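You operate a simulated robot arm through the tools that you are given. There is no shell and no other tool. Be economical: measure what you need, move in short steps, check, and stop when the job is done.

The job below is to be done with a simulated two-armed robot. You get a single attempt, and the scene is never put back.

## Task
Vent the leak rig to zero, then slacken the union and the drain hose clamp.
Fine: nothing is loosened before the gauge reads zero; free the coupling lever last; the hose end stays in.

Only the result counts: the job must be done as asked and must still hold three seconds after the hand-in. Knocking over, shifting, dropping, spilling or breaking anything else fails it.

## Robot
Two 7-joint arms with fingered hands on one trunk, on a base that drives. Base frame: it is fixed to the floor where the robot stands at the start and does not move with it; the origin is under the middle of the robot, x ahead of it, y to its left, z up. Lengths are in cm, angles in rad, forces in N, time in s.
The left shoulder is at the start at [4.2, 16.3, 106.1], the right one opposite. Places, roughly: blue wing bolt [60, -20, 100]; cell valve [40, 10, 90]; drain hose clamp [70, 30, 90]; green wing bolt [40, -20, 100]; hose test union [60, 50, 90]; hose test valve [60, 40, 90]; leak rig gauge [60, 30, 90]; lever of the hose test coupling [50, 40, 90]; red wing bolt [40, -10, 100]; vent valve [50, 20, 90]; yellow wing bolt [60, -10, 100]. Payload 4 kg a hand.
The TCP of each hand is the grasp point between the finger pads, 3.6 cm short of the fingertips. In the tool frame z runs along the fingers and y along their closing line. The gripper opens to 12.4 cm. The gripper's body begins 4.2 cm behind the TCP. The gripper is a hand of 4 fingers: y runs from the thumb to the fingers, the wrist lies at [-1.5, -9.9, -18.9] in the tool frame, and closing takes about 1.5 s.
Orientation is that of the tool frame in the base frame, as [roll, pitch, yaw] about the fixed x, y, z axes, in that order (R = Rz(yaw) Ry(pitch) Rx(roll)). With the fingers straight down and the wrist toward the robot, the tool's x, y and z point along [0, 1, 0], [1, 0, 0] and [0, 0, -1] of the base frame.

## Interface
- The arms move only by the tool send_rows. It takes "left_series", "right_series" or both (then of equal length, played together; a hand with none holds still); each is a list that holds one entry, the list of rows, each a list of 7 numbers: the shift along the tool's x, y, z in units of 250 mm (1.0 is 250 mm), then the turn, a rotation vector about the tool's x, y, z in units of 120 degrees (1.0 is 120 degrees), then the finger opening in m, from 0 to 0.124. In form: [[[dx, dy, dz, rx, ry, rz, claw], ...]]. A call has 1 to 20 rows; each row is the pose to reach, as a shift and turn from the pose commanded when the call began, along the tool's axes at that moment. A call with a number of a shift or a turn outside -1 to 1 is refused whole. Each row takes 0.2 s and may step no farther than 5 cm and 0.15 rad from the row before; otherwise, or with a gripper value out of range, the whole call is refused. A pose out of reach is approached as far as the arm can. The call stops where the force on the tool passes 90 N (or 10 N more than at its start, if that is more) or the arm is blocked; 0.2 s more then pass. The fingers move at their own pace (about 4.5 cm/s each) and stop on an object; they squeeze with about 27 N. The grip force told is the motor's: it shows also when the fingers shut on nothing. Time passes only in rows, and 0.2 s behind the last, so rows that repeat a pose let the fingers close. The reply holds the time, the measured pose of the TCP, the force on the tool along the base axes, the opening and the grip force, in the units named above and with some noise, with the torque about the TCP (base axes, N m) and any sound that the robot's microphone picked up.
- Cameras (640 x 400 px; columns grow to the right, rows downward): "scene" is now at [15.08, 2.84, 131]; the picture's right is [0.30, -0.95, -0.05], its down [-0.36, -0.07, -0.93] and it looks along [0.88, 0.29, -0.37] (base axes); focal length 214 px, centre (320, 200). "left" rides on the left gripper at [-7.5, -8.6, -12.3] in its tool frame; the picture's right is [-0.70, -0.34, 0.63], its down [0.65, -0.68, 0.35] and it looks along [0.31, 0.65, 0.69] (tool axes); focal length 275 px, centre (320, 200). "right" rides on the right gripper at [7.5, -8.6, -12.3] in its tool frame; the picture's right is [-0.70, 0.34, -0.63], its down [-0.64, -0.68, 0.35] and it looks along [-0.32, 0.65, 0.69] (tool axes); focal length 275 px, centre (320, 200). There is no depth. A picture from a camera that has moved, and an enlarged one, comes with that camera's place and axes in the base frame and with its lens.
- camera(camera): a new picture of that camera. The clock stands still meanwhile.
- slide_trunk(by): slides the trunk up (or, below 0, down) by that many cm; the arms and the scene camera ride with it, the base frame stays. It gives what a move gives, with no picture.
- roll_base(legs): drives the robot by 1 to 6 legs, each [ahead, left, turn to the left] in cm, cm and rad, along the robot's own axes; the way and the turn of a leg run together, so that a leg with both is an arc; at most 150 cm and 3.142 rad a leg. The arms and the cameras ride along, it lands a little off, and it stops where it bumps. It gives what a move gives.
- hand_shape(shape, hand): the hand has 4 fingers and takes this shape, open, in about a second: jaw (thumb against the fingers, like two jaws); tri (thumb and two fingers); tip (a fingertip pinch); poke (one finger out to press); point (the index stretched); flat (the hand flat); cup (the hand cupped); fist (a fist). The gripper value then closes the fingers along that shape, each until it touches; the sizes above hold for jaw. It gives what a move gives, with no picture.
- pan_tilt(pan, tilt): turns the head with the scene camera to pan (to the left, within 1.501 rad either way) and tilt (down, from -0.506 to 1.204), counted from straight ahead of the robot. It gives what a move gives.
- close_up(camera, box): a new picture of the part [left, top, right, bottom] of that camera's present view, enlarged. The clock stands still meanwhile.
- finish_job(): hands the job in; it is judged then, once.

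Go step by step. Nothing tells you exact positions but the pictures and the camera data: compare them with the known pose of the tool, close in by small moves and look again before you grip or let go. The budget is 120 turns and 100 pictures, counting those below and the enlarged ones. Unless the task says otherwise, let go and move clear before handing in, and close with one line.

The tools are called after ">>>" by a JSON object that holds its "fn" and its "kwargs". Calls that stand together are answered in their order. send_rows: Moves the arms, as the interface text tells. Its arguments: {"type":"object","properties":{"left_series":{"type":"array","items":{"type":"array","items":{"type":"array","items":{"type":"number"}}}},"right_series":{"type":"array","items":{"type":"array","items":{"type":"array","items":{"type":"number"}}}}},"required":[]} The other tools are called the same way: slide_trunk (by) slides the trunk up or down; hand_shape (shape, hand) gives the hand a shape; roll_base (legs) drives the base; pan_tilt (pan, tilt) turns the head that bears the scene camera; camera (camera) takes a picture; close_up (camera, box) takes an enlarged picture of a part of a camera's view; finish_job () hands the job in.

At the start:

```text
time_s: 0.0
left_tool_pos: [42.24, 59.41, 120.28]
left_tool_rot: [-3.141, 0.001, 1.57]
left_force: [0.8, -0.2, 0.7]
left_moment: [0.01, -0.04, -0.01]
left_gripper_width: 12.39
left_grip_force: 0.1
left_shape: jaw
right_tool_pos: [63.14, 4.19, 126.47]
right_tool_rot: [-3.14, 0.0, 1.572]
right_force: [-0.6, -0.6, -0.8]
right_moment: [-0.02, 0.01, 0.03]
right_gripper_width: 12.36
right_grip_force: 0.1
right_shape: jaw
trunk travel left (down, up): [-22.5, 25.3]
robot x, y, heading: [0.21, 0.33, 0.002]
head pan, tilt: [0.305, 0.229]
```

scene: 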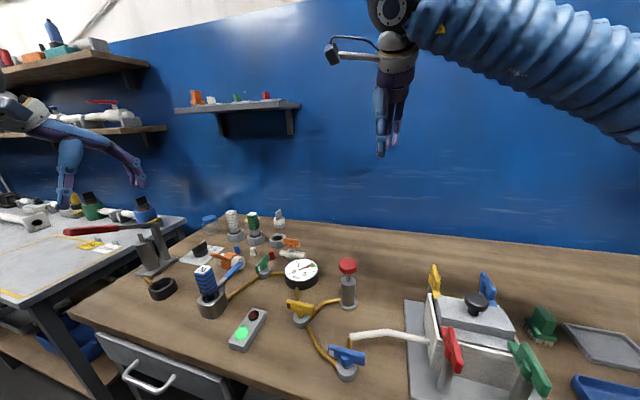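
right: 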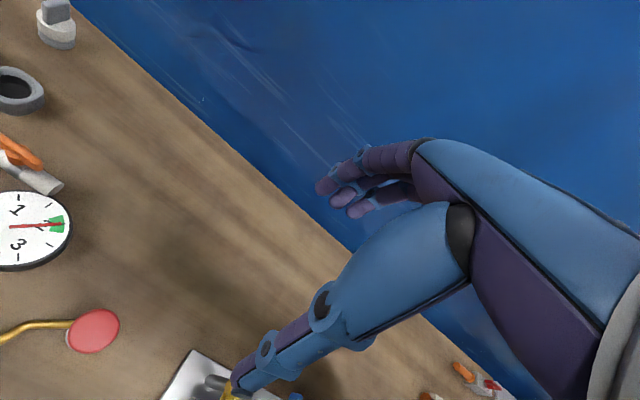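
left: 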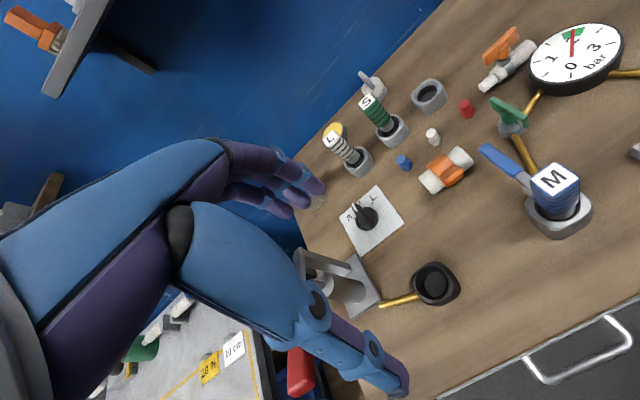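

I see a bench with a gauge, several valves, a hose coupling and a clamping box on the right. I'll enlarge the area of the leak rig to tell the parts apart.

>>> {"fn": "close_up", "kwargs": {"camera": "scene", "box": [120, 190, 280, 330]}}

>>> {"fn": "close_up", "kwargs": {"camera": "scene", "box": [220, 200, 400, 390]}}

>>> {"fn": "close_up", "kwargs": {"camera": "left", "box": [300, 0, 640, 320]}}

```text
2.86 times, centred on (200, 260) of scene
camera zoom: at [15.08, 2.84, 131.0], right [0.3, -0.95, -0.05], down [-0.36, -0.07, -0.93], along [0.88, 0.29, -0.37], focal length 613 px, centre (663, 29)
```

zoom: 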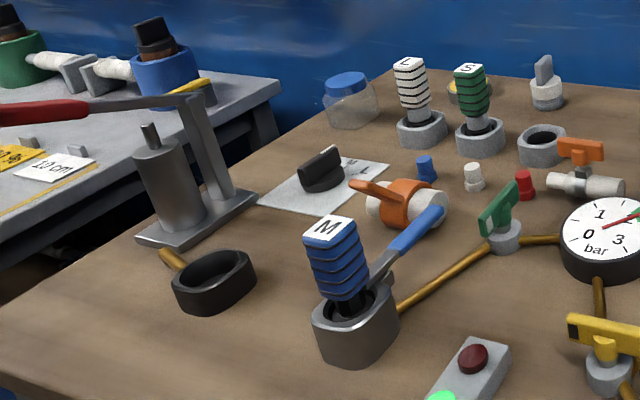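

```text
2.11 times, centred on (310, 295) of scene
camera zoom: at [15.08, 2.84, 131.0], right [0.3, -0.95, -0.05], down [-0.36, -0.07, -0.93], along [0.88, 0.29, -0.37], focal length 452 px, centre (341, 0)
```

zoom: 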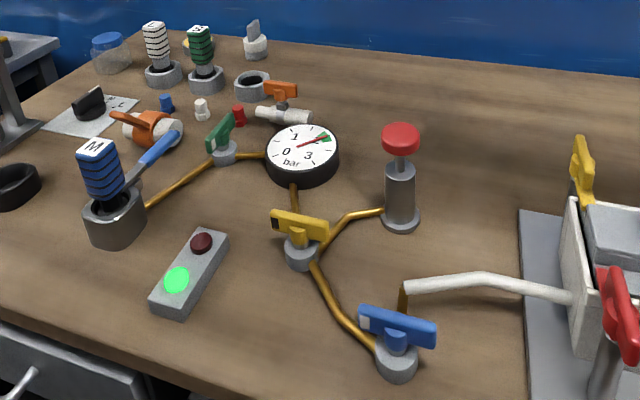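

```text
1.25 times, centred on (470, 160) of left
camera zoom: at [33.77, 51.96, 132.6], right [-0.34, -0.7, -0.63], down [-0.68, 0.65, -0.35], along [0.65, 0.31, -0.69], focal length 344 px, centre (132, 250)
```

zoom: 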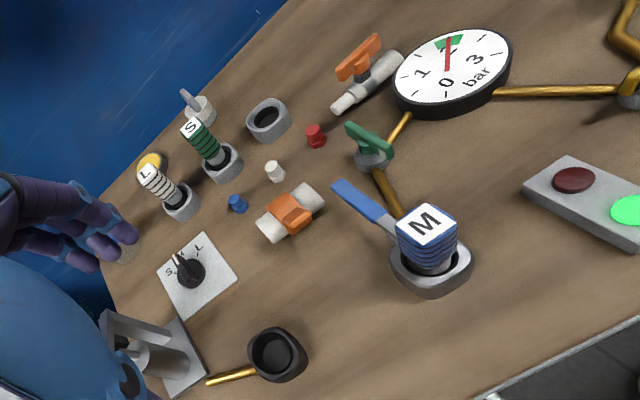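

The yellow valve lies where the vent valve should be, blue is the cell valve, green the hose test valve; the orange-collared fittings are the union (near [59,49]) and the hose clamp (near [69,31]). I'll look at each tightly to learn how they work.

>>> {"fn": "close_up", "kwargs": {"camera": "scene", "box": [205, 235, 275, 280]}}

>>> {"fn": "close_up", "kwargs": {"camera": "scene", "box": [270, 225, 330, 265]}}

>>> {"fn": "close_up", "kwargs": {"camera": "scene", "box": [280, 250, 370, 335]}}

>>> {"fn": "close_up", "kwargs": {"camera": "scene", "box": [180, 240, 290, 325]}}

```text
8.89 times, centred on (240, 258) of scene
camera zoom: at [15.08, 2.84, 131.0], right [0.3, -0.95, -0.05], down [-0.36, -0.07, -0.93], along [0.88, 0.29, -0.37], focal length 1906 px, centre (1031, -311)
```

zoom: 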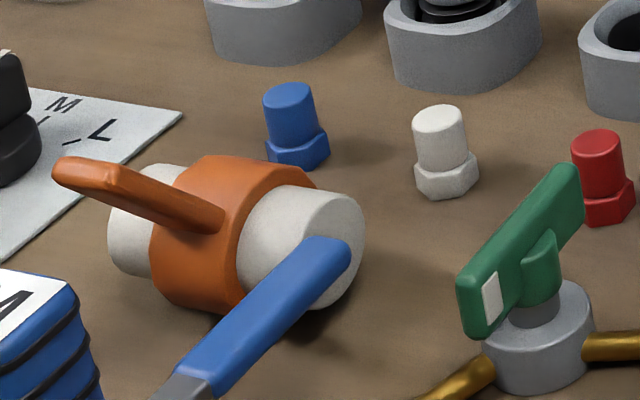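

```text
10.00 times, centred on (300, 245) of scene
camera zoom: at [15.08, 2.84, 131.0], right [0.3, -0.95, -0.05], down [-0.36, -0.07, -0.93], along [0.88, 0.29, -0.37], focal length 2145 px, centre (520, -250)
```

zoom: 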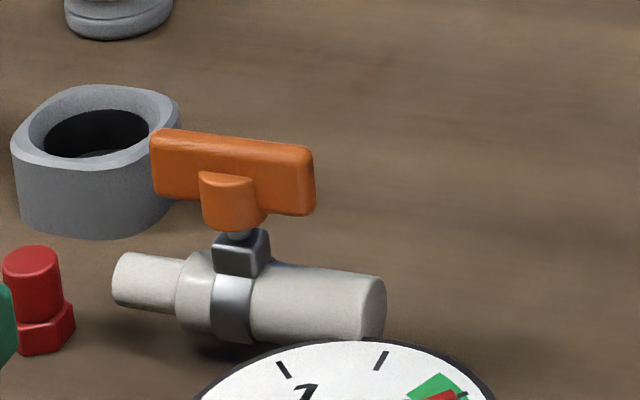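

```text
4.71 times, centred on (325, 292) of scene
camera zoom: at [15.08, 2.84, 131.0], right [0.3, -0.95, -0.05], down [-0.36, -0.07, -0.93], along [0.88, 0.29, -0.37], focal length 1009 px, centre (296, -235)
```

zoom: 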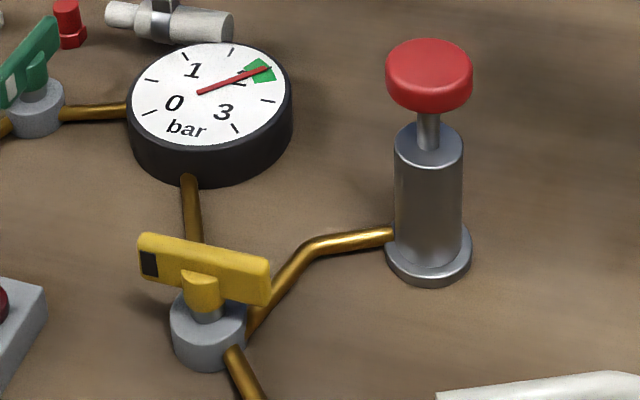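

```text
4.71 times, centred on (235, 282) of scene
camera zoom: at [15.08, 2.84, 131.0], right [0.3, -0.95, -0.05], down [-0.36, -0.07, -0.93], along [0.88, 0.29, -0.37], focal length 1009 px, centre (720, -188)
```

zoom: 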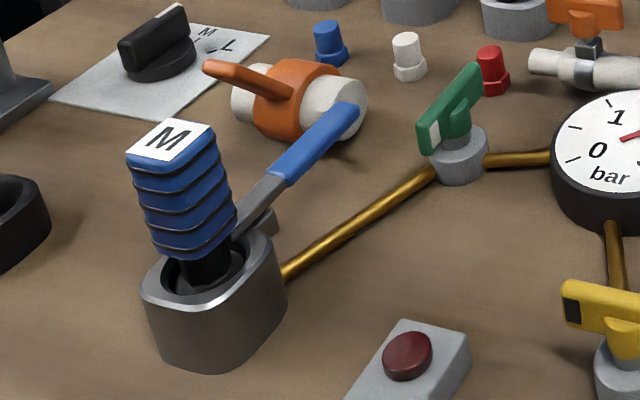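

Green's handle seems to lie along its pipe (open) and yellow's across (closed). I'll check from the left hand camera's view for geometry.

>>> {"fn": "close_up", "kwargs": {"camera": "left", "box": [400, 80, 600, 205]}}

>>> {"fn": "close_up", "kwargs": {"camera": "left", "box": [460, 10, 640, 130]}}

>>> {"fn": "close_up", "kwargs": {"camera": "right", "box": [0, 100, 160, 380]}}

```text
3.20 times, centred on (500, 142) of left
camera zoom: at [33.77, 51.96, 132.6], right [-0.34, -0.7, -0.63], down [-0.68, 0.65, -0.35], along [0.65, 0.31, -0.69], focal length 881 px, centre (-256, 384)
```

zoom: 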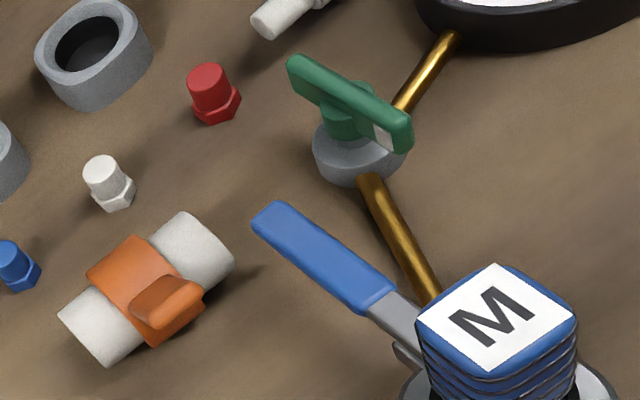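

```text
3.33 times, centred on (550, 70) of left
camera zoom: at [33.77, 51.96, 132.6], right [-0.34, -0.7, -0.63], down [-0.68, 0.65, -0.35], along [0.65, 0.31, -0.69], focal length 918 px, centre (-447, 633)
```

zoom: 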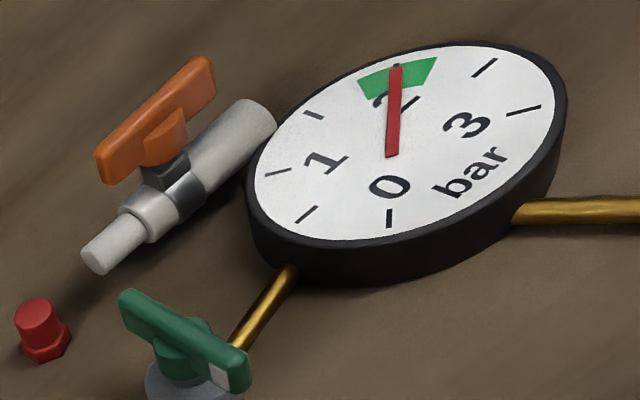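

```text
1.43 times, centred on (80, 240) of right
camera zoom: at [54.47, 11.64, 138.7], right [0.34, -0.7, 0.63], down [-0.68, -0.64, -0.35], along [0.65, -0.32, -0.69], focal length 393 px, centre (663, 143)
```

zoom: 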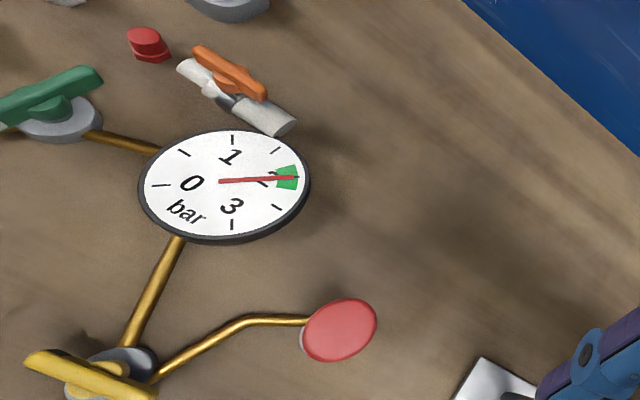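

Vent valve handle is the yellow bar near [46.5, 19], lying along y. It's too close for a downward tool, so I back the base by 15 cm, which puts all targets in the left hand's reach.

>>> {"fn": "roll_base", "kwargs": {"legs": [[-15, 0, 0]]}}

```text
time_s: 1.4
left_tool_pos: [27.09, 59.37, 120.39]
left_tool_rot: [3.141, -0.001, 1.571]
left_force: [-0.2, -0.4, -0.3]
left_moment: [0.03, -0.01, 0.0]
left_gripper_width: 12.37
left_grip_force: 0.0
left_shape: jaw
right_tool_pos: [47.77, 4.33, 126.63]
right_tool_rot: [3.141, -0.001, 1.57]
right_force: [-0.5, -0.7, -0.3]
right_moment: [-0.02, -0.03, 0.02]
right_gripper_width: 12.4
right_grip_force: 0.1
right_shape: jaw
trunk travel left (down, up): [-22.5, 25.3]
robot x, y, heading: [-14.66, -0.19, -0.0]
head pan, tilt: [0.305, 0.229]
```

Now move the right hand away to its side, and bring the left hand toward the yellow valve, high.

>>> {"fn": "send_rows", "kwargs": {"left_series": [[[-0.16, 0.08, 0, 0, 0, 0, 0.124], [-0.32, 0.16, 0, 0, 0, 0, 0.124], [-0.48, 0.24, 0, 0, 0, 0, 0.124], [-0.64, 0.32, 0, 0, 0, 0, 0.124], [-0.8, 0.4, 0, 0, 0, 0, 0.124], [-0.96, 0.48, 0, 0, 0, 0, 0.124]]], "right_series": [[[-0.16, 0, 0, 0, 0, 0, 0.124], [-0.32, 0, 0, 0, 0, 0, 0.124], [-0.48, 0, 0, 0, 0, 0, 0.124], [-0.64, 0, 0, 0, 0, 0, 0.124], [-0.8, 0, 0, 0, 0, 0, 0.124], [-0.96, 0, 0, 0, 0, 0, 0.124]]]}}

>>> {"fn": "camera", "kwargs": {"camera": "left"}}

>>> {"fn": "camera", "kwargs": {"camera": "scene"}}

```text
time_s: 2.8
left_tool_pos: [39.19, 35.1, 120.41]
left_tool_rot: [3.141, -0.001, 1.573]
left_force: [-0.1, -0.5, -0.3]
left_moment: [0.05, 0.0, 0.01]
left_gripper_width: 12.41
left_grip_force: 0.0
left_shape: jaw
right_tool_pos: [48.08, -19.99, 126.42]
right_tool_rot: [3.141, -0.001, 1.572]
right_force: [0.2, -0.8, 0.3]
right_moment: [0.05, 0.02, 0.01]
right_gripper_width: 12.36
right_grip_force: 0.0
right_shape: jaw
trunk travel left (down, up): [-22.5, 25.3]
robot x, y, heading: [-14.6, -0.25, -0.001]
head pan, tilt: [0.305, 0.229]
```

```text
86 pictures are left
camera left: at [30.67, 27.59, 132.7], right [-0.34, -0.69, -0.64], down [-0.68, 0.65, -0.34], along [0.65, 0.32, -0.69], focal length 275 px, centre (320, 200)
```

left: 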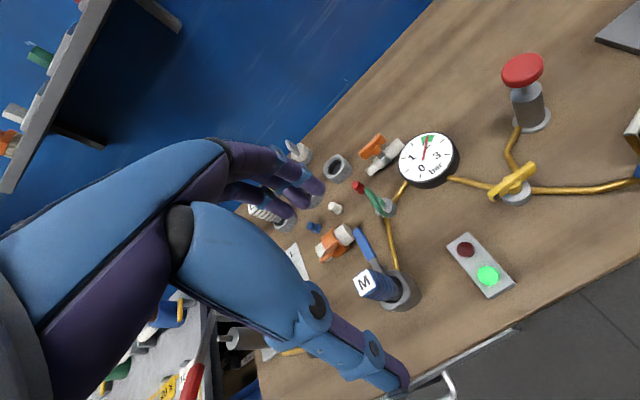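

```text
85 pictures are left
camera scene: at [0.08, 2.51, 131.0], right [0.3, -0.95, -0.05], down [-0.36, -0.07, -0.93], along [0.88, 0.29, -0.37], focal length 214 px, centre (320, 200)
```

scene: 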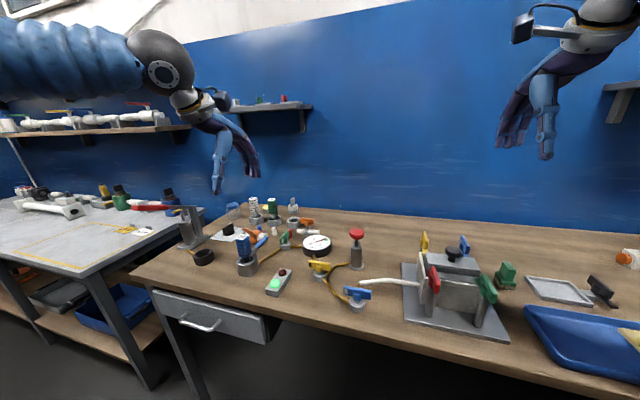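

Take a close-up to locate the yellow handle precisely from two cameras.

>>> {"fn": "close_up", "kwargs": {"camera": "left", "box": [460, 140, 580, 220]}}

>>> {"fn": "close_up", "kwargs": {"camera": "scene", "box": [290, 250, 365, 300]}}

```text
5.00 times, centred on (520, 180) of left
camera zoom: at [30.67, 27.59, 132.7], right [-0.34, -0.69, -0.64], down [-0.68, 0.65, -0.34], along [0.65, 0.32, -0.69], focal length 1376 px, centre (-680, 300)
```

zoom: 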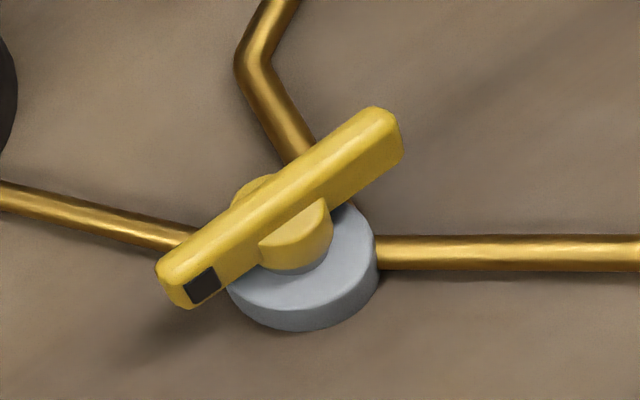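

```text
8.00 times, centred on (328, 275) of scene
camera zoom: at [0.08, 2.51, 131.0], right [0.3, -0.95, -0.05], down [-0.36, -0.07, -0.93], along [0.88, 0.29, -0.37], focal length 1716 px, centre (260, -400)
```

zoom: 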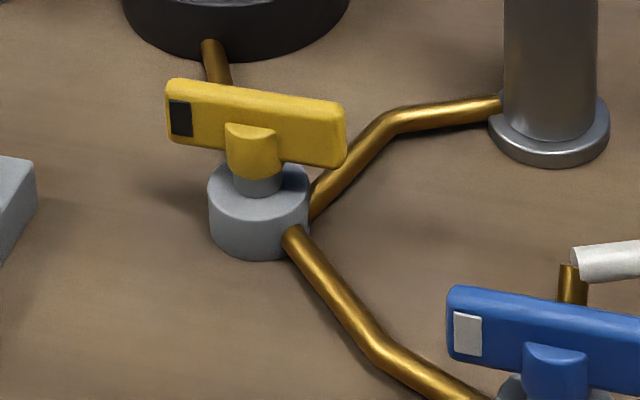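

The yellow handle centre is about [47.5, 19.7], its top at z≈92, 6 cm long along y. I move above it and check.

>>> {"fn": "send_rows", "kwargs": {"left_series": [[[-0.154, 0.083, 0, 0, 0, 0, 0.124], [-0.308, 0.166, 0, 0, 0, 0, 0.124], [-0.462, 0.249, 0, 0, 0, 0, 0.124], [-0.616, 0.332, 0, 0, 0, 0, 0.124], [-0.616, 0.332, 0.184, 0, 0, 0, 0.08], [-0.616, 0.332, 0.368, 0, 0, 0, 0.08], [-0.616, 0.332, 0.552, 0, 0, 0, 0.08], [-0.616, 0.332, 0.736, 0, 0, 0, 0.08]]]}}

>>> {"fn": "camera", "kwargs": {"camera": "left"}}

>>> {"fn": "close_up", "kwargs": {"camera": "scene", "box": [240, 180, 400, 310]}}

```text
time_s: 4.6
left_tool_pos: [47.69, 19.99, 101.84]
left_tool_rot: [-3.141, 0.001, 1.57]
left_force: [-0.8, 0.4, 0.8]
left_moment: [0.0, 0.02, -0.02]
left_gripper_width: 8.03
left_grip_force: 0.1
left_shape: jaw
right_tool_pos: [48.25, -19.81, 126.38]
right_tool_rot: [-3.139, 0.0, 1.574]
right_force: [0.3, 0.6, -0.9]
right_moment: [0.03, 0.02, -0.03]
right_gripper_width: 12.36
right_grip_force: 0.0
right_shape: jaw
trunk travel left (down, up): [-22.5, 25.3]
robot x, y, heading: [-15.14, 0.27, -0.004]
head pan, tilt: [0.305, 0.229]
```

```text
82 pictures are left
camera left: at [39.2, 12.58, 114.12], right [-0.34, -0.7, -0.63], down [-0.68, 0.64, -0.34], along [0.65, 0.32, -0.69], focal length 275 px, centre (320, 200)
```

left: 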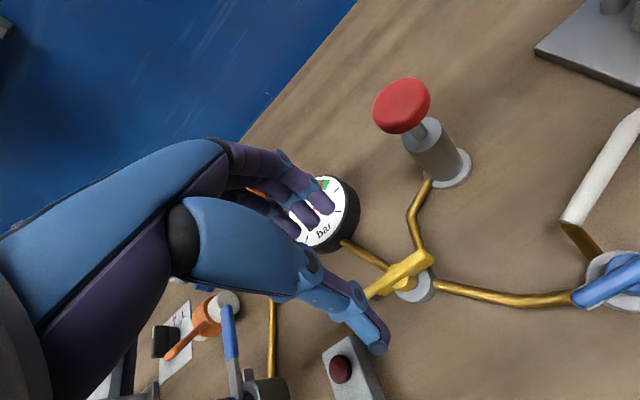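

```text
3.08 times, centred on (320, 245) of scene
camera zoom: at [0.19, 2.8, 130.96], right [0.3, -0.95, -0.05], down [-0.36, -0.07, -0.93], along [0.88, 0.29, -0.37], focal length 660 px, centre (320, 62)
```

zoom: 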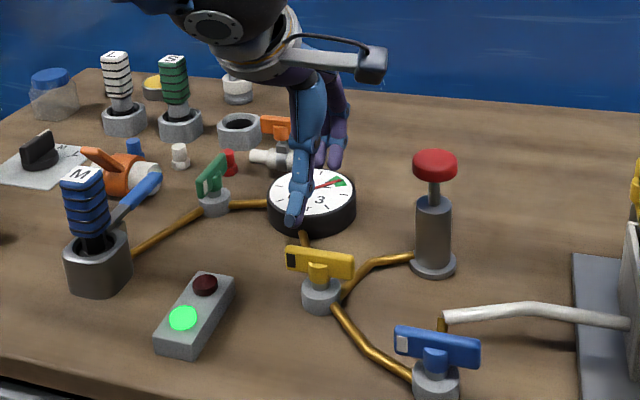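

Aligned over the handle; narrow the hand and go down so the fingertips flank the bar above the valve body.

>>> {"fn": "send_rows", "kwargs": {"left_series": [[[0, 0, 0.0, 0, 0, 0, 0.05], [0, 0, 0.0, 0, 0, 0, 0.05], [0, 0, 0.1, 0, 0, 0, 0.05], [0, 0, 0.2, 0, 0, 0, 0.05], [0, 0, 0.308, 0, 0, 0, 0.05]]]}}

>>> {"fn": "close_up", "kwargs": {"camera": "left", "box": [240, 160, 480, 370]}}

>>> {"fn": "close_up", "kwargs": {"camera": "scene", "box": [270, 210, 370, 300]}}

```text
time_s: 5.8
left_tool_pos: [47.69, 20.1, 94.19]
left_tool_rot: [3.14, 0.0, 1.57]
left_force: [0.5, 0.1, -0.1]
left_moment: [-0.03, -0.01, 0.0]
left_gripper_width: 5.0
left_grip_force: 0.0
left_shape: jaw
right_tool_pos: [48.12, -19.68, 126.5]
right_tool_rot: [-3.139, 0.0, 1.573]
right_force: [-0.2, 1.2, -0.1]
right_moment: [-0.03, 0.02, -0.01]
right_gripper_width: 12.37
right_grip_force: 0.0
right_shape: jaw
trunk travel left (down, up): [-22.5, 25.3]
robot x, y, heading: [-15.07, 0.29, -0.005]
head pan, tilt: [0.305, 0.229]
```

```text
1.90 times, centred on (360, 265) of left
camera zoom: at [39.16, 12.66, 106.5], right [-0.34, -0.7, -0.63], down [-0.68, 0.64, -0.35], along [0.65, 0.31, -0.69], focal length 524 px, centre (244, 76)
```

zoom: 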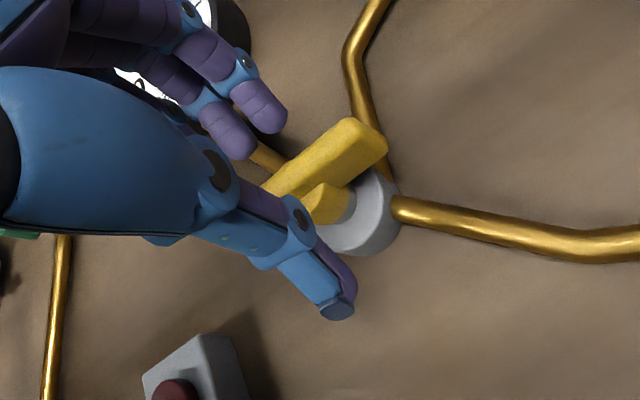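

```text
4.44 times, centred on (320, 255) of scene
camera zoom: at [0.17, 2.87, 130.97], right [0.3, -0.95, -0.05], down [-0.36, -0.07, -0.93], along [0.88, 0.29, -0.37], focal length 953 px, centre (320, -44)
```

zoom: 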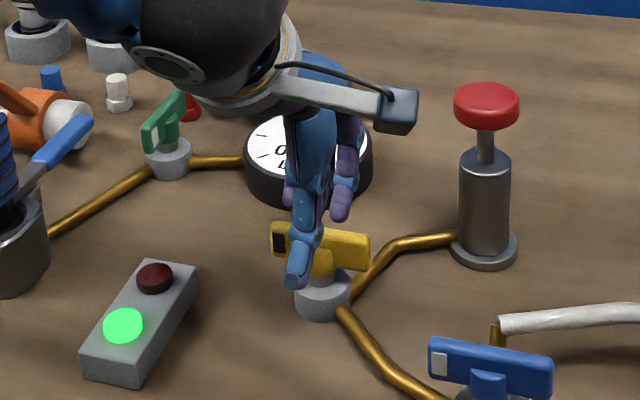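

The bar is between thumb and fingers. Close the grip.

>>> {"fn": "send_rows", "kwargs": {"left_series": [[[-0.02, 0, 0, 0, 0, 0, 0], [-0.02, 0, 0, 0, 0, 0, 0], [-0.02, 0, 0, 0, 0, 0, 0], [-0.02, 0, 0, 0, 0, 0, 0], [-0.02, 0, 0, 0, 0, 0, 0], [-0.02, 0, 0, 0, 0, 0, 0]]]}}

>>> {"fn": "close_up", "kwargs": {"camera": "left", "box": [240, 160, 480, 370]}}

```text
time_s: 7.2
left_tool_pos: [47.63, 19.59, 94.19]
left_tool_rot: [-3.142, 0.0, 1.571]
left_force: [0.1, 0.7, -0.2]
left_moment: [0.02, -0.12, 0.0]
left_gripper_width: 0.84
left_grip_force: 27.1
left_shape: jaw
right_tool_pos: [48.01, -19.64, 126.49]
right_tool_rot: [3.141, 0.0, 1.57]
right_force: [-0.1, 0.2, -0.1]
right_moment: [-0.01, -0.02, 0.0]
right_gripper_width: 12.41
right_grip_force: 0.1
right_shape: jaw
trunk travel left (down, up): [-22.5, 25.3]
robot x, y, heading: [-14.77, 0.08, -0.003]
head pan, tilt: [0.305, 0.229]
```

```text
1.90 times, centred on (360, 265) of left
camera zoom: at [39.06, 12.11, 106.55], right [-0.34, -0.7, -0.63], down [-0.68, 0.64, -0.35], along [0.65, 0.32, -0.69], focal length 524 px, centre (244, 76)
```

zoom: 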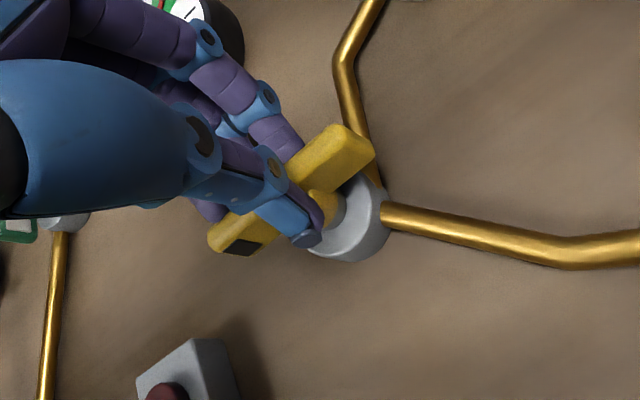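

Bar gripped. Try a small counter-clockwise turn (from above) and read the torque.

>>> {"fn": "send_rows", "kwargs": {"left_series": [[[0, 0, 0, 0, 0, -0.05, 0], [0, 0, 0, 0, 0, -0.1, 0]]]}}

>>> {"fn": "close_up", "kwargs": {"camera": "left", "box": [240, 160, 480, 370]}}

```text
time_s: 7.8
left_tool_pos: [47.64, 19.53, 94.14]
left_tool_rot: [3.141, 0.002, 1.78]
left_force: [4.4, -1.1, -0.3]
left_moment: [-0.04, -0.26, -0.07]
left_gripper_width: 0.77
left_grip_force: 27.2
left_shape: jaw
right_tool_pos: [48.07, -19.77, 126.38]
right_tool_rot: [3.141, 0.001, 1.572]
right_force: [0.1, -0.1, 0.2]
right_moment: [-0.01, 0.01, 0.0]
right_gripper_width: 12.36
right_grip_force: 0.1
right_shape: jaw
trunk travel left (down, up): [-22.5, 25.3]
robot x, y, heading: [-14.99, -0.11, -0.002]
head pan, tilt: [0.305, 0.229]
```

```text
1.90 times, centred on (360, 265) of left
camera zoom: at [40.8, 10.45, 106.56], right [-0.18, -0.75, -0.63], down [-0.8, 0.49, -0.35], along [0.57, 0.44, -0.69], focal length 524 px, centre (244, 76)
```

zoom: 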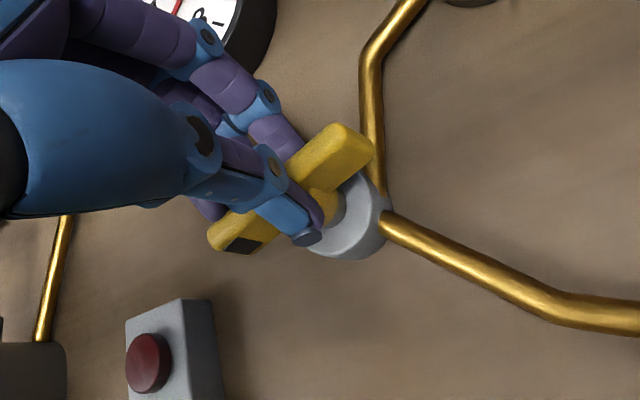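

The valve follows freely. Continue counter-clockwise to about 90°.

>>> {"fn": "send_rows", "kwargs": {"left_series": [[[0, 0, 0, 0, 0, -0.065, 0], [0, 0, 0, 0, 0, -0.13, 0], [0, 0, 0, 0, 0, -0.195, 0], [0, 0, 0, 0, 0, -0.26, 0], [0, 0, 0, 0, 0, -0.325, 0], [0, 0, 0, 0, 0, -0.39, 0]]]}}

>>> {"fn": "camera", "kwargs": {"camera": "left"}}

>>> {"fn": "close_up", "kwargs": {"camera": "scene", "box": [270, 210, 370, 300]}}

```text
time_s: 9.2
left_tool_pos: [47.76, 19.33, 94.22]
left_tool_rot: [-3.141, 0.001, 2.598]
left_force: [15.4, -7.3, 7.6]
left_moment: [-0.05, -0.58, -0.12]
left_gripper_width: 0.76
left_grip_force: 27.4
left_shape: jaw
right_tool_pos: [48.07, -19.72, 126.41]
right_tool_rot: [3.141, 0.001, 1.571]
right_force: [-0.6, 0.2, 0.2]
right_moment: [-0.01, -0.02, 0.0]
right_gripper_width: 12.37
right_grip_force: 0.0
right_shape: jaw
trunk travel left (down, up): [-22.5, 25.3]
robot x, y, heading: [-14.82, -0.06, 0.0]
head pan, tilt: [0.305, 0.229]
```

```text
76 pictures are left
camera left: at [49.67, 8.25, 106.53], right [0.42, -0.65, -0.63], down [-0.9, -0.25, -0.35], along [0.07, 0.72, -0.69], focal length 275 px, centre (320, 200)
```

left: 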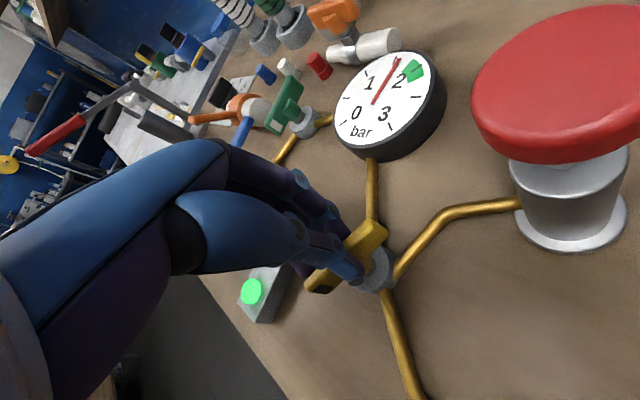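

```text
4.44 times, centred on (320, 255) of scene
camera zoom: at [0.14, 2.74, 130.99], right [0.3, -0.95, -0.05], down [-0.36, -0.07, -0.93], along [0.88, 0.29, -0.37], focal length 953 px, centre (320, -44)
```

zoom: 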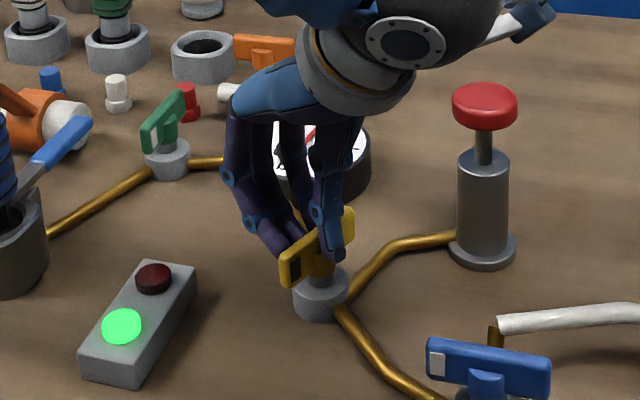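

The gauge is starting to fall, so this is the vent's opening direction. Finish the quarter turn.

>>> {"fn": "send_rows", "kwargs": {"left_series": [[[0, 0, 0, 0, 0, -0.065, 0], [0, 0, 0, 0, 0, -0.13, 0], [0, 0, 0, 0, 0, -0.195, 0], [0, 0, 0, 0, 0, -0.255, 0]]]}}

>>> {"fn": "camera", "kwargs": {"camera": "left"}}

```text
time_s: 10.2
left_tool_pos: [47.81, 19.4, 94.29]
left_tool_rot: [-3.141, 0.001, 3.132]
left_force: [22.9, -6.5, 10.0]
left_moment: [0.02, -0.69, -0.39]
left_gripper_width: 0.79
left_grip_force: 26.8
left_shape: jaw
right_tool_pos: [48.11, -19.72, 126.39]
right_tool_rot: [-3.139, -0.001, 1.571]
right_force: [0.8, -0.4, 0.3]
right_moment: [-0.01, -0.03, 0.0]
right_gripper_width: 12.39
right_grip_force: 0.0
right_shape: jaw
trunk travel left (down, up): [-22.5, 25.3]
robot x, y, heading: [-15.24, -0.05, -0.005]
head pan, tilt: [0.305, 0.229]
```

```text
74 pictures are left
camera left: at [55.15, 10.82, 106.53], right [0.69, -0.34, -0.63], down [-0.65, -0.68, -0.35], along [-0.31, 0.65, -0.69], focal length 275 px, centre (320, 200)
```

left: 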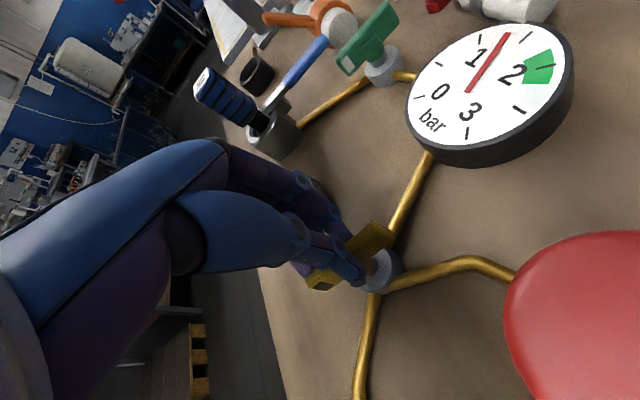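

Gauge falling through about 1.4 bar. I hold here and let it vent.

>>> {"fn": "send_rows", "kwargs": {"left_series": [[[0, 0, 0, 0, 0, 0, 0], [0, 0, 0, 0, 0, 0, 0], [0, 0, 0, 0, 0, 0, 0], [0, 0, 0, 0, 0, 0, 0], [0, 0, 0, 0, 0, 0, 0], [0, 0, 0, 0, 0, 0, 0], [0, 0, 0, 0, 0, 0, 0], [0, 0, 0, 0, 0, 0, 0], [0, 0, 0, 0, 0, 0, 0], [0, 0, 0, 0, 0, 0, 0], [0, 0, 0, 0, 0, 0, 0], [0, 0, 0, 0, 0, 0, 0], [0, 0, 0, 0, 0, 0, 0], [0, 0, 0, 0, 0, 0, 0], [0, 0, 0, 0, 0, 0, 0], [0, 0, 0, 0, 0, 0, 0], [0, 0, 0, 0, 0, 0, 0], [0, 0, 0, 0, 0, 0, 0], [0, 0, 0, 0, 0, 0, 0], [0, 0, 0, 0, 0, 0, 0]]]}}

>>> {"fn": "close_up", "kwargs": {"camera": "left", "box": [300, 0, 600, 190]}}

```text
time_s: 14.4
left_tool_pos: [47.71, 19.41, 94.23]
left_tool_rot: [3.141, -0.001, 3.131]
left_force: [25.8, -5.9, 16.2]
left_moment: [0.06, -0.74, -0.36]
left_gripper_width: 0.8
left_grip_force: 27.2
left_shape: jaw
right_tool_pos: [48.15, -19.86, 126.44]
right_tool_rot: [-3.141, 0.0, 1.571]
right_force: [0.1, -0.2, -0.3]
right_moment: [0.03, 0.01, 0.0]
right_gripper_width: 12.36
right_grip_force: 0.1
right_shape: jaw
trunk travel left (down, up): [-22.5, 25.3]
robot x, y, heading: [-14.8, 0.09, -0.003]
head pan, tilt: [0.305, 0.229]
```

```text
2.11 times, centred on (450, 95) of left
camera zoom: at [55.11, 10.79, 106.5], right [0.69, -0.34, -0.63], down [-0.65, -0.67, -0.35], along [-0.31, 0.65, -0.69], focal length 580 px, centre (46, 421)
```

zoom: 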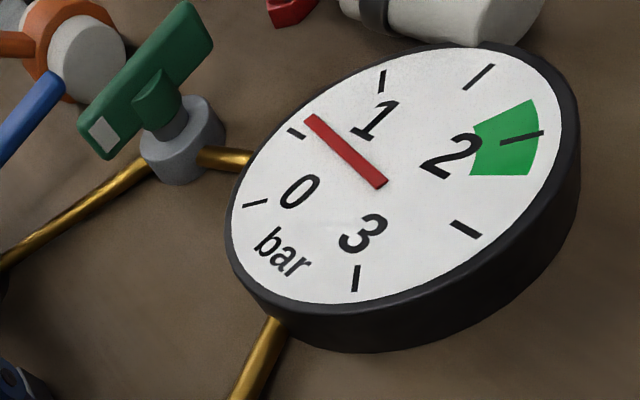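

Around 0.55 bar and dropping; keep waiting.

>>> {"fn": "send_rows", "kwargs": {"left_series": [[[0, 0, 0, 0, 0, 0, 0], [0, 0, 0, 0, 0, 0, 0], [0, 0, 0, 0, 0, 0, 0], [0, 0, 0, 0, 0, 0, 0], [0, 0, 0, 0, 0, 0, 0], [0, 0, 0, 0, 0, 0, 0], [0, 0, 0, 0, 0, 0, 0], [0, 0, 0, 0, 0, 0, 0], [0, 0, 0, 0, 0, 0, 0], [0, 0, 0, 0, 0, 0, 0], [0, 0, 0, 0, 0, 0, 0], [0, 0, 0, 0, 0, 0, 0], [0, 0, 0, 0, 0, 0, 0], [0, 0, 0, 0, 0, 0, 0], [0, 0, 0, 0, 0, 0, 0], [0, 0, 0, 0, 0, 0, 0], [0, 0, 0, 0, 0, 0, 0], [0, 0, 0, 0, 0, 0, 0], [0, 0, 0, 0, 0, 0, 0], [0, 0, 0, 0, 0, 0, 0]]]}}

>>> {"fn": "send_rows", "kwargs": {"left_series": [[[0, 0, 0, 0, 0, 0, 0], [0, 0, 0, 0, 0, 0, 0], [0, 0, 0, 0, 0, 0, 0], [0, 0, 0, 0, 0, 0, 0], [0, 0, 0, 0, 0, 0, 0], [0, 0, 0, 0, 0, 0, 0], [0, 0, 0, 0, 0, 0, 0], [0, 0, 0, 0, 0, 0, 0], [0, 0, 0, 0, 0, 0, 0], [0, 0, 0, 0, 0, 0, 0], [0, 0, 0, 0, 0, 0, 0], [0, 0, 0, 0, 0, 0, 0], [0, 0, 0, 0, 0, 0, 0], [0, 0, 0, 0, 0, 0, 0], [0, 0, 0, 0, 0, 0, 0], [0, 0, 0, 0, 0, 0, 0], [0, 0, 0, 0, 0, 0, 0], [0, 0, 0, 0, 0, 0, 0], [0, 0, 0, 0, 0, 0, 0], [0, 0, 0, 0, 0, 0, 0]]]}}

>>> {"fn": "close_up", "kwargs": {"camera": "left", "box": [300, 0, 600, 190]}}

```text
time_s: 18.6
left_tool_pos: [47.69, 19.35, 94.25]
left_tool_rot: [3.141, 0.0, 3.132]
left_force: [26.3, -7.3, 14.5]
left_moment: [0.04, -0.69, -0.4]
left_gripper_width: 0.81
left_grip_force: 27.7
left_shape: jaw
right_tool_pos: [48.0, -19.75, 126.35]
right_tool_rot: [3.141, 0.0, 1.571]
right_force: [-0.5, -0.5, -0.1]
right_moment: [-0.06, 0.01, 0.0]
right_gripper_width: 12.37
right_grip_force: 0.0
right_shape: jaw
trunk travel left (down, up): [-22.5, 25.3]
robot x, y, heading: [-14.85, -0.14, 0.002]
head pan, tilt: [0.305, 0.229]
```

```text
time_s: 22.8
left_tool_pos: [47.62, 19.37, 94.19]
left_tool_rot: [3.141, 0.001, 3.13]
left_force: [25.2, -6.3, 14.5]
left_moment: [0.06, -0.67, -0.42]
left_gripper_width: 0.81
left_grip_force: 27.0
left_shape: jaw
right_tool_pos: [48.24, -19.78, 126.48]
right_tool_rot: [3.141, 0.0, 1.571]
right_force: [-0.2, -0.2, -0.3]
right_moment: [0.02, 0.01, 0.02]
right_gripper_width: 12.35
right_grip_force: 0.1
right_shape: jaw
trunk travel left (down, up): [-22.5, 25.3]
robot x, y, heading: [-14.87, -0.28, 0.001]
head pan, tilt: [0.305, 0.229]
```

```text
2.11 times, centred on (450, 95) of left
camera zoom: at [55.11, 10.79, 106.5], right [0.69, -0.34, -0.63], down [-0.65, -0.67, -0.35], along [-0.31, 0.65, -0.69], focal length 580 px, centre (46, 421)
```

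zoom: 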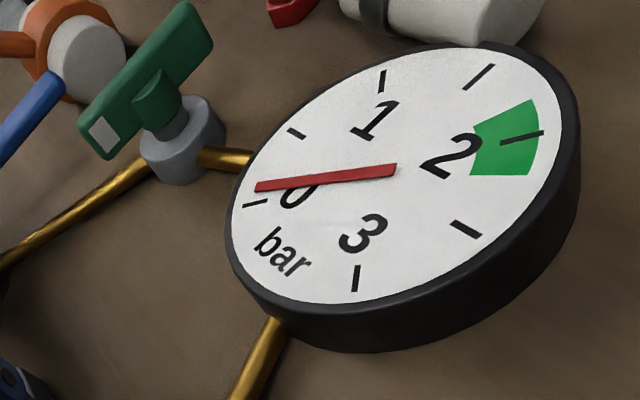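

Gauge about 0.1 bar. I let go of the handle, rise, and check that the valve stays open and the needle reaches zero.

>>> {"fn": "send_rows", "kwargs": {"left_series": [[[0, 0, 0, 0, 0, 0, 0.05], [0, 0, 0, 0, 0, 0, 0.05], [0, 0, 0, 0, 0, 0, 0.05], [0, 0, 0, 0, 0, 0, 0.05], [0, 0, 0, 0, 0, 0, 0.05], [0, 0, -0.16, 0, 0, 0, 0.05], [0, 0, -0.32, 0, 0, 0, 0.05], [0, 0, -0.48, 0, 0, 0, 0.05], [0, 0, -0.64, 0, 0, 0, 0.05], [0, 0, -0.8, 0, 0, 0, 0.05]]]}}

>>> {"fn": "send_rows", "kwargs": {"left_series": [[[0, 0, 0, 0, 0, 0.07, 0.05], [0, 0, 0, 0, 0, 0.14, 0.05], [0, 0, 0, 0, 0, 0.21, 0.05], [0, 0, 0, 0, 0, 0.28, 0.05], [0, 0, 0, 0, 0, 0.35, 0.05], [0, 0, 0, 0, 0, 0.42, 0.05], [0, 0, 0, 0, 0, 0.49, 0.05], [0, 0, 0, 0, 0, 0.56, 0.05], [0, 0, 0, 0, 0, 0.63, 0.05], [0, 0, 0, 0, 0, 0.7, 0.05], [0, 0, 0, 0, 0, 0.745, 0.05]]]}}

>>> {"fn": "close_up", "kwargs": {"camera": "scene", "box": [270, 220, 370, 300]}}

>>> {"fn": "camera", "kwargs": {"camera": "left"}}

```text
time_s: 25.0
left_tool_pos: [47.45, 19.36, 114.37]
left_tool_rot: [3.141, -0.002, 3.131]
left_force: [0.3, -1.0, 0.2]
left_moment: [0.0, -0.04, 0.03]
left_gripper_width: 4.98
left_grip_force: 0.0
left_shape: jaw
right_tool_pos: [47.95, -19.81, 126.52]
right_tool_rot: [-3.141, 0.001, 1.571]
right_force: [-0.1, 0.0, -0.4]
right_moment: [-0.01, -0.01, 0.01]
right_gripper_width: 12.36
right_grip_force: 0.2
right_shape: jaw
trunk travel left (down, up): [-22.5, 25.3]
robot x, y, heading: [-15.18, -0.09, -0.003]
head pan, tilt: [0.305, 0.229]
```

```text
time_s: 27.4
left_tool_pos: [47.56, 19.54, 114.24]
left_tool_rot: [3.141, -0.001, 1.571]
left_force: [-0.6, -1.3, 0.2]
left_moment: [-0.02, -0.02, 0.02]
left_gripper_width: 4.98
left_grip_force: 0.0
left_shape: jaw
right_tool_pos: [47.98, -19.7, 126.48]
right_tool_rot: [3.139, 0.0, 1.571]
right_force: [0.1, -0.4, -0.2]
right_moment: [0.02, 0.03, -0.02]
right_gripper_width: 12.4
right_grip_force: 0.1
right_shape: jaw
trunk travel left (down, up): [-22.5, 25.3]
robot x, y, heading: [-14.96, 0.17, 0.0]
head pan, tilt: [0.305, 0.229]
```

```text
5.00 times, centred on (320, 260) of scene
camera zoom: at [0.07, 2.83, 130.99], right [0.3, -0.95, -0.05], down [-0.36, -0.07, -0.93], along [0.88, 0.29, -0.37], focal length 1072 px, centre (320, -100)
```

zoom: 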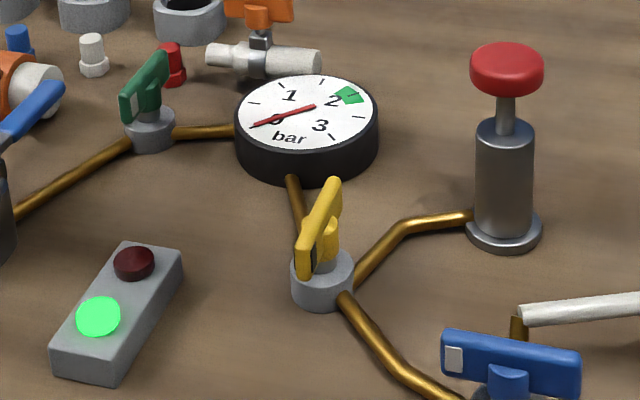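

```text
70 pictures are left
camera left: at [39.03, 12.07, 126.51], right [-0.34, -0.7, -0.63], down [-0.68, 0.65, -0.35], along [0.65, 0.31, -0.69], focal length 275 px, centre (320, 200)
```

left: 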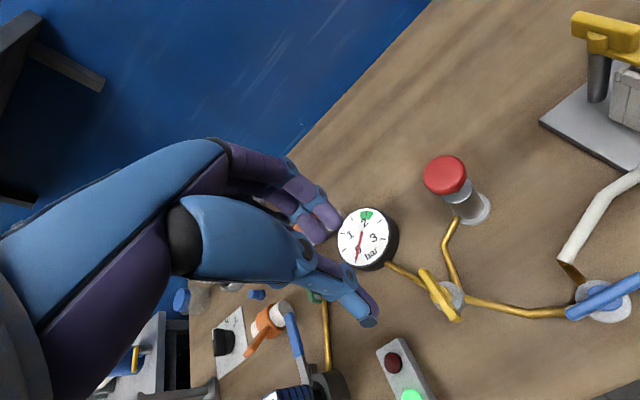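

The vent stays open and the needle is practically at zero. I move the hand so its camera looks at the union, the lever and the gauge.

>>> {"fn": "send_rows", "kwargs": {"left_series": [[[0.16, -0.04, 0, 0, 0, 0, 0.05], [0.32, -0.08, 0, 0, 0, 0, 0.05], [0.48, -0.12, 0, 0, 0, 0, 0.05], [0.64, -0.16, 0, 0, 0, 0, 0.05], [0.8, -0.2, 0, 0, 0, 0, 0.05], [0.88, -0.24, 0, 0, 0, 0, 0.05]]]}}

>>> {"fn": "camera", "kwargs": {"camera": "left"}}

>>> {"fn": "close_up", "kwargs": {"camera": "scene", "box": [225, 200, 345, 280]}}

```text
time_s: 28.8
left_tool_pos: [41.52, 41.49, 114.16]
left_tool_rot: [3.14, 0.0, 1.569]
left_force: [0.0, 0.5, 0.0]
left_moment: [0.0, -0.02, -0.01]
left_gripper_width: 4.96
left_grip_force: 0.1
left_shape: jaw
right_tool_pos: [47.96, -19.7, 126.57]
right_tool_rot: [-3.141, 0.001, 1.571]
right_force: [0.0, 1.0, -0.1]
right_moment: [0.0, -0.02, -0.01]
right_gripper_width: 12.38
right_grip_force: 0.0
right_shape: jaw
trunk travel left (down, up): [-22.5, 25.3]
robot x, y, heading: [-15.46, -0.06, -0.004]
head pan, tilt: [0.305, 0.229]
```

```text
69 pictures are left
camera left: at [32.98, 34.01, 126.46], right [-0.34, -0.7, -0.63], down [-0.68, 0.65, -0.35], along [0.65, 0.31, -0.69], focal length 275 px, centre (320, 200)
```

left: 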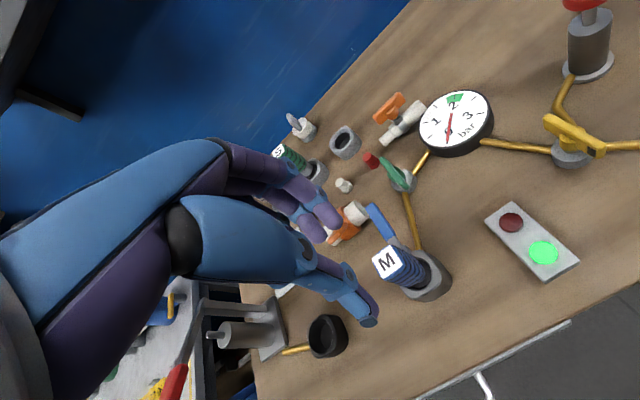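

```text
5.00 times, centred on (285, 240) of scene
camera zoom: at [0.03, 2.85, 131.0], right [0.3, -0.95, -0.05], down [-0.36, -0.07, -0.93], along [0.88, 0.29, -0.37], focal length 1072 px, centre (495, 0)
```

zoom: 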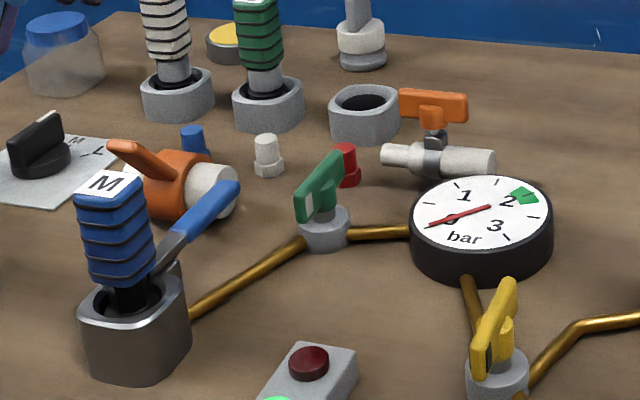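

The hand hides the union; shift farther left for a clear view.

>>> {"fn": "send_rows", "kwargs": {"left_series": [[[0.17, 0.03, 0, 0, 0, 0, 0.05], [0.34, 0.06, 0, 0, 0, 0, 0.05], [0.51, 0.09, 0, 0, 0, 0, 0.05], [0.68, 0.12, 0, 0, 0, 0, 0.05], [0.74, 0.15, 0, 0, 0, 0, 0.05]]]}}

>>> {"fn": "close_up", "kwargs": {"camera": "left", "box": [360, 60, 580, 200]}}

>>> {"fn": "close_up", "kwargs": {"camera": "left", "box": [500, 0, 640, 100]}}

>>> {"fn": "close_up", "kwargs": {"camera": "scene", "box": [235, 215, 285, 250]}}

```text
time_s: 30.0
left_tool_pos: [45.33, 59.95, 114.27]
left_tool_rot: [-3.141, 0.0, 1.571]
left_force: [0.2, 0.2, 0.2]
left_moment: [0.0, 0.01, 0.0]
left_gripper_width: 4.98
left_grip_force: 0.0
left_shape: jaw
right_tool_pos: [47.98, -19.76, 126.51]
right_tool_rot: [-3.141, 0.0, 1.572]
right_force: [0.3, -0.6, 0.2]
right_moment: [0.0, -0.01, 0.01]
right_gripper_width: 12.37
right_grip_force: 0.0
right_shape: jaw
trunk travel left (down, up): [-22.5, 25.3]
robot x, y, heading: [-14.94, 0.11, -0.002]
head pan, tilt: [0.305, 0.229]
```

```text
2.86 times, centred on (470, 130) of left
camera zoom: at [36.78, 52.53, 126.53], right [-0.34, -0.7, -0.63], down [-0.68, 0.65, -0.35], along [0.65, 0.32, -0.69], focal length 786 px, centre (-109, 400)
```

zoom: 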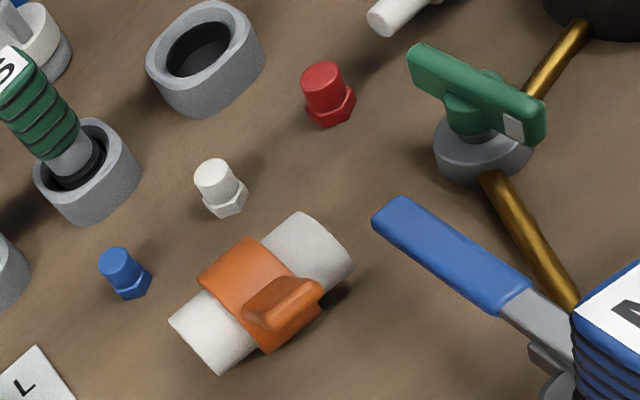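

```text
4.00 times, centred on (570, 50) of left
camera zoom: at [36.78, 52.53, 126.53], right [-0.34, -0.7, -0.63], down [-0.68, 0.65, -0.35], along [0.65, 0.32, -0.69], focal length 1101 px, centre (-680, 800)
```

zoom: 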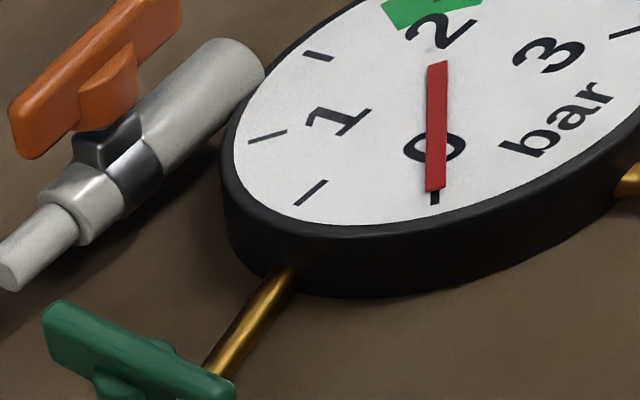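

```text
11.43 times, centred on (260, 232) of scene
camera zoom: at [0.07, 2.79, 131.0], right [0.3, -0.95, -0.05], down [-0.36, -0.07, -0.93], along [0.88, 0.29, -0.37], focal length 2451 px, centre (1006, -171)
```

zoom: 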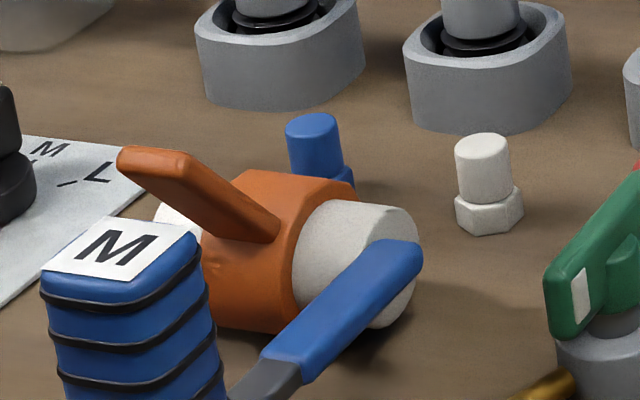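

The gauge now reads zero. The union's nut axis runs along y at about [60, 48.7, 90], with its wing pointing up toward the robot, tip near [55.3, 49.5, 94.5]. I bring the open hand over it.

>>> {"fn": "send_rows", "kwargs": {"left_series": [[[-0.1, 0.1, 0.0, 0, 0, 0, 0.06], [-0.2, 0.2, 0.0, 0, 0, 0, 0.06], [-0.3, 0.3, 0.0, 0, 0, 0, 0.06], [-0.4, 0.4, 0.1, 0, 0, 0, 0.06], [-0.418, 0.468, 0.22, 0, 0, 0, 0.06], [-0.418, 0.468, 0.372, 0, 0, 0, 0.06]]]}}

>>> {"fn": "camera", "kwargs": {"camera": "left"}}

>>> {"fn": "close_up", "kwargs": {"camera": "scene", "box": [220, 190, 310, 260]}}

```text
time_s: 31.4
left_tool_pos: [57.0, 49.62, 105.0]
left_tool_rot: [3.141, 0.0, 1.571]
left_force: [0.6, 0.1, 0.0]
left_moment: [-0.01, 0.0, -0.03]
left_gripper_width: 5.99
left_grip_force: 0.0
left_shape: jaw
right_tool_pos: [48.1, -19.71, 126.42]
right_tool_rot: [-3.14, -0.001, 1.57]
right_force: [-0.2, -0.2, -0.4]
right_moment: [-0.02, 0.03, -0.02]
right_gripper_width: 12.4
right_grip_force: 0.0
right_shape: jaw
trunk travel left (down, up): [-22.5, 25.3]
robot x, y, heading: [-14.92, -0.1, 0.006]
head pan, tilt: [0.305, 0.229]
```

```text
64 pictures are left
camera left: at [48.54, 42.18, 117.27], right [-0.34, -0.7, -0.63], down [-0.68, 0.65, -0.35], along [0.65, 0.31, -0.69], focal length 275 px, centre (320, 200)
```

left: 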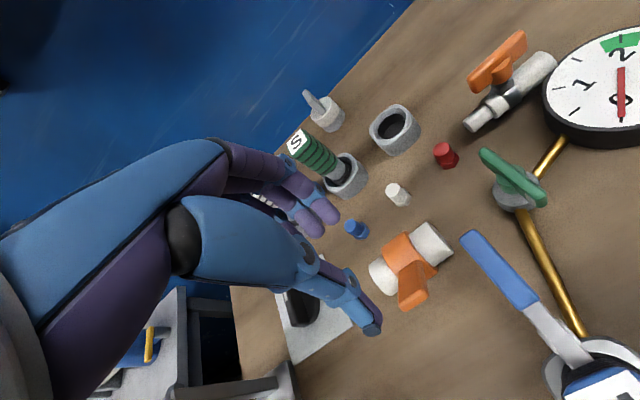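

```text
5.71 times, centred on (265, 225) of scene
camera zoom: at [0.11, 2.86, 130.98], right [0.3, -0.95, -0.05], down [-0.36, -0.07, -0.93], along [0.88, 0.29, -0.37], focal length 1226 px, centre (634, 57)
```

zoom: 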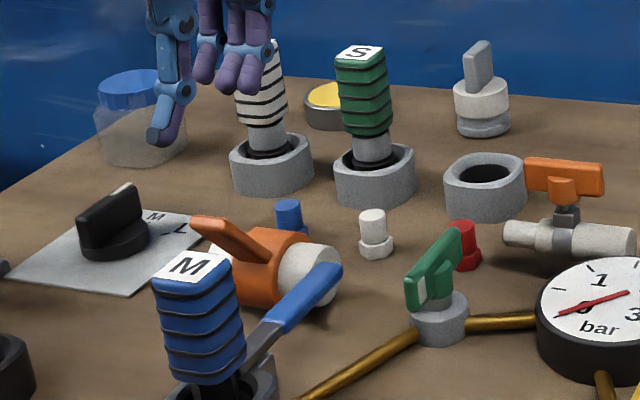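

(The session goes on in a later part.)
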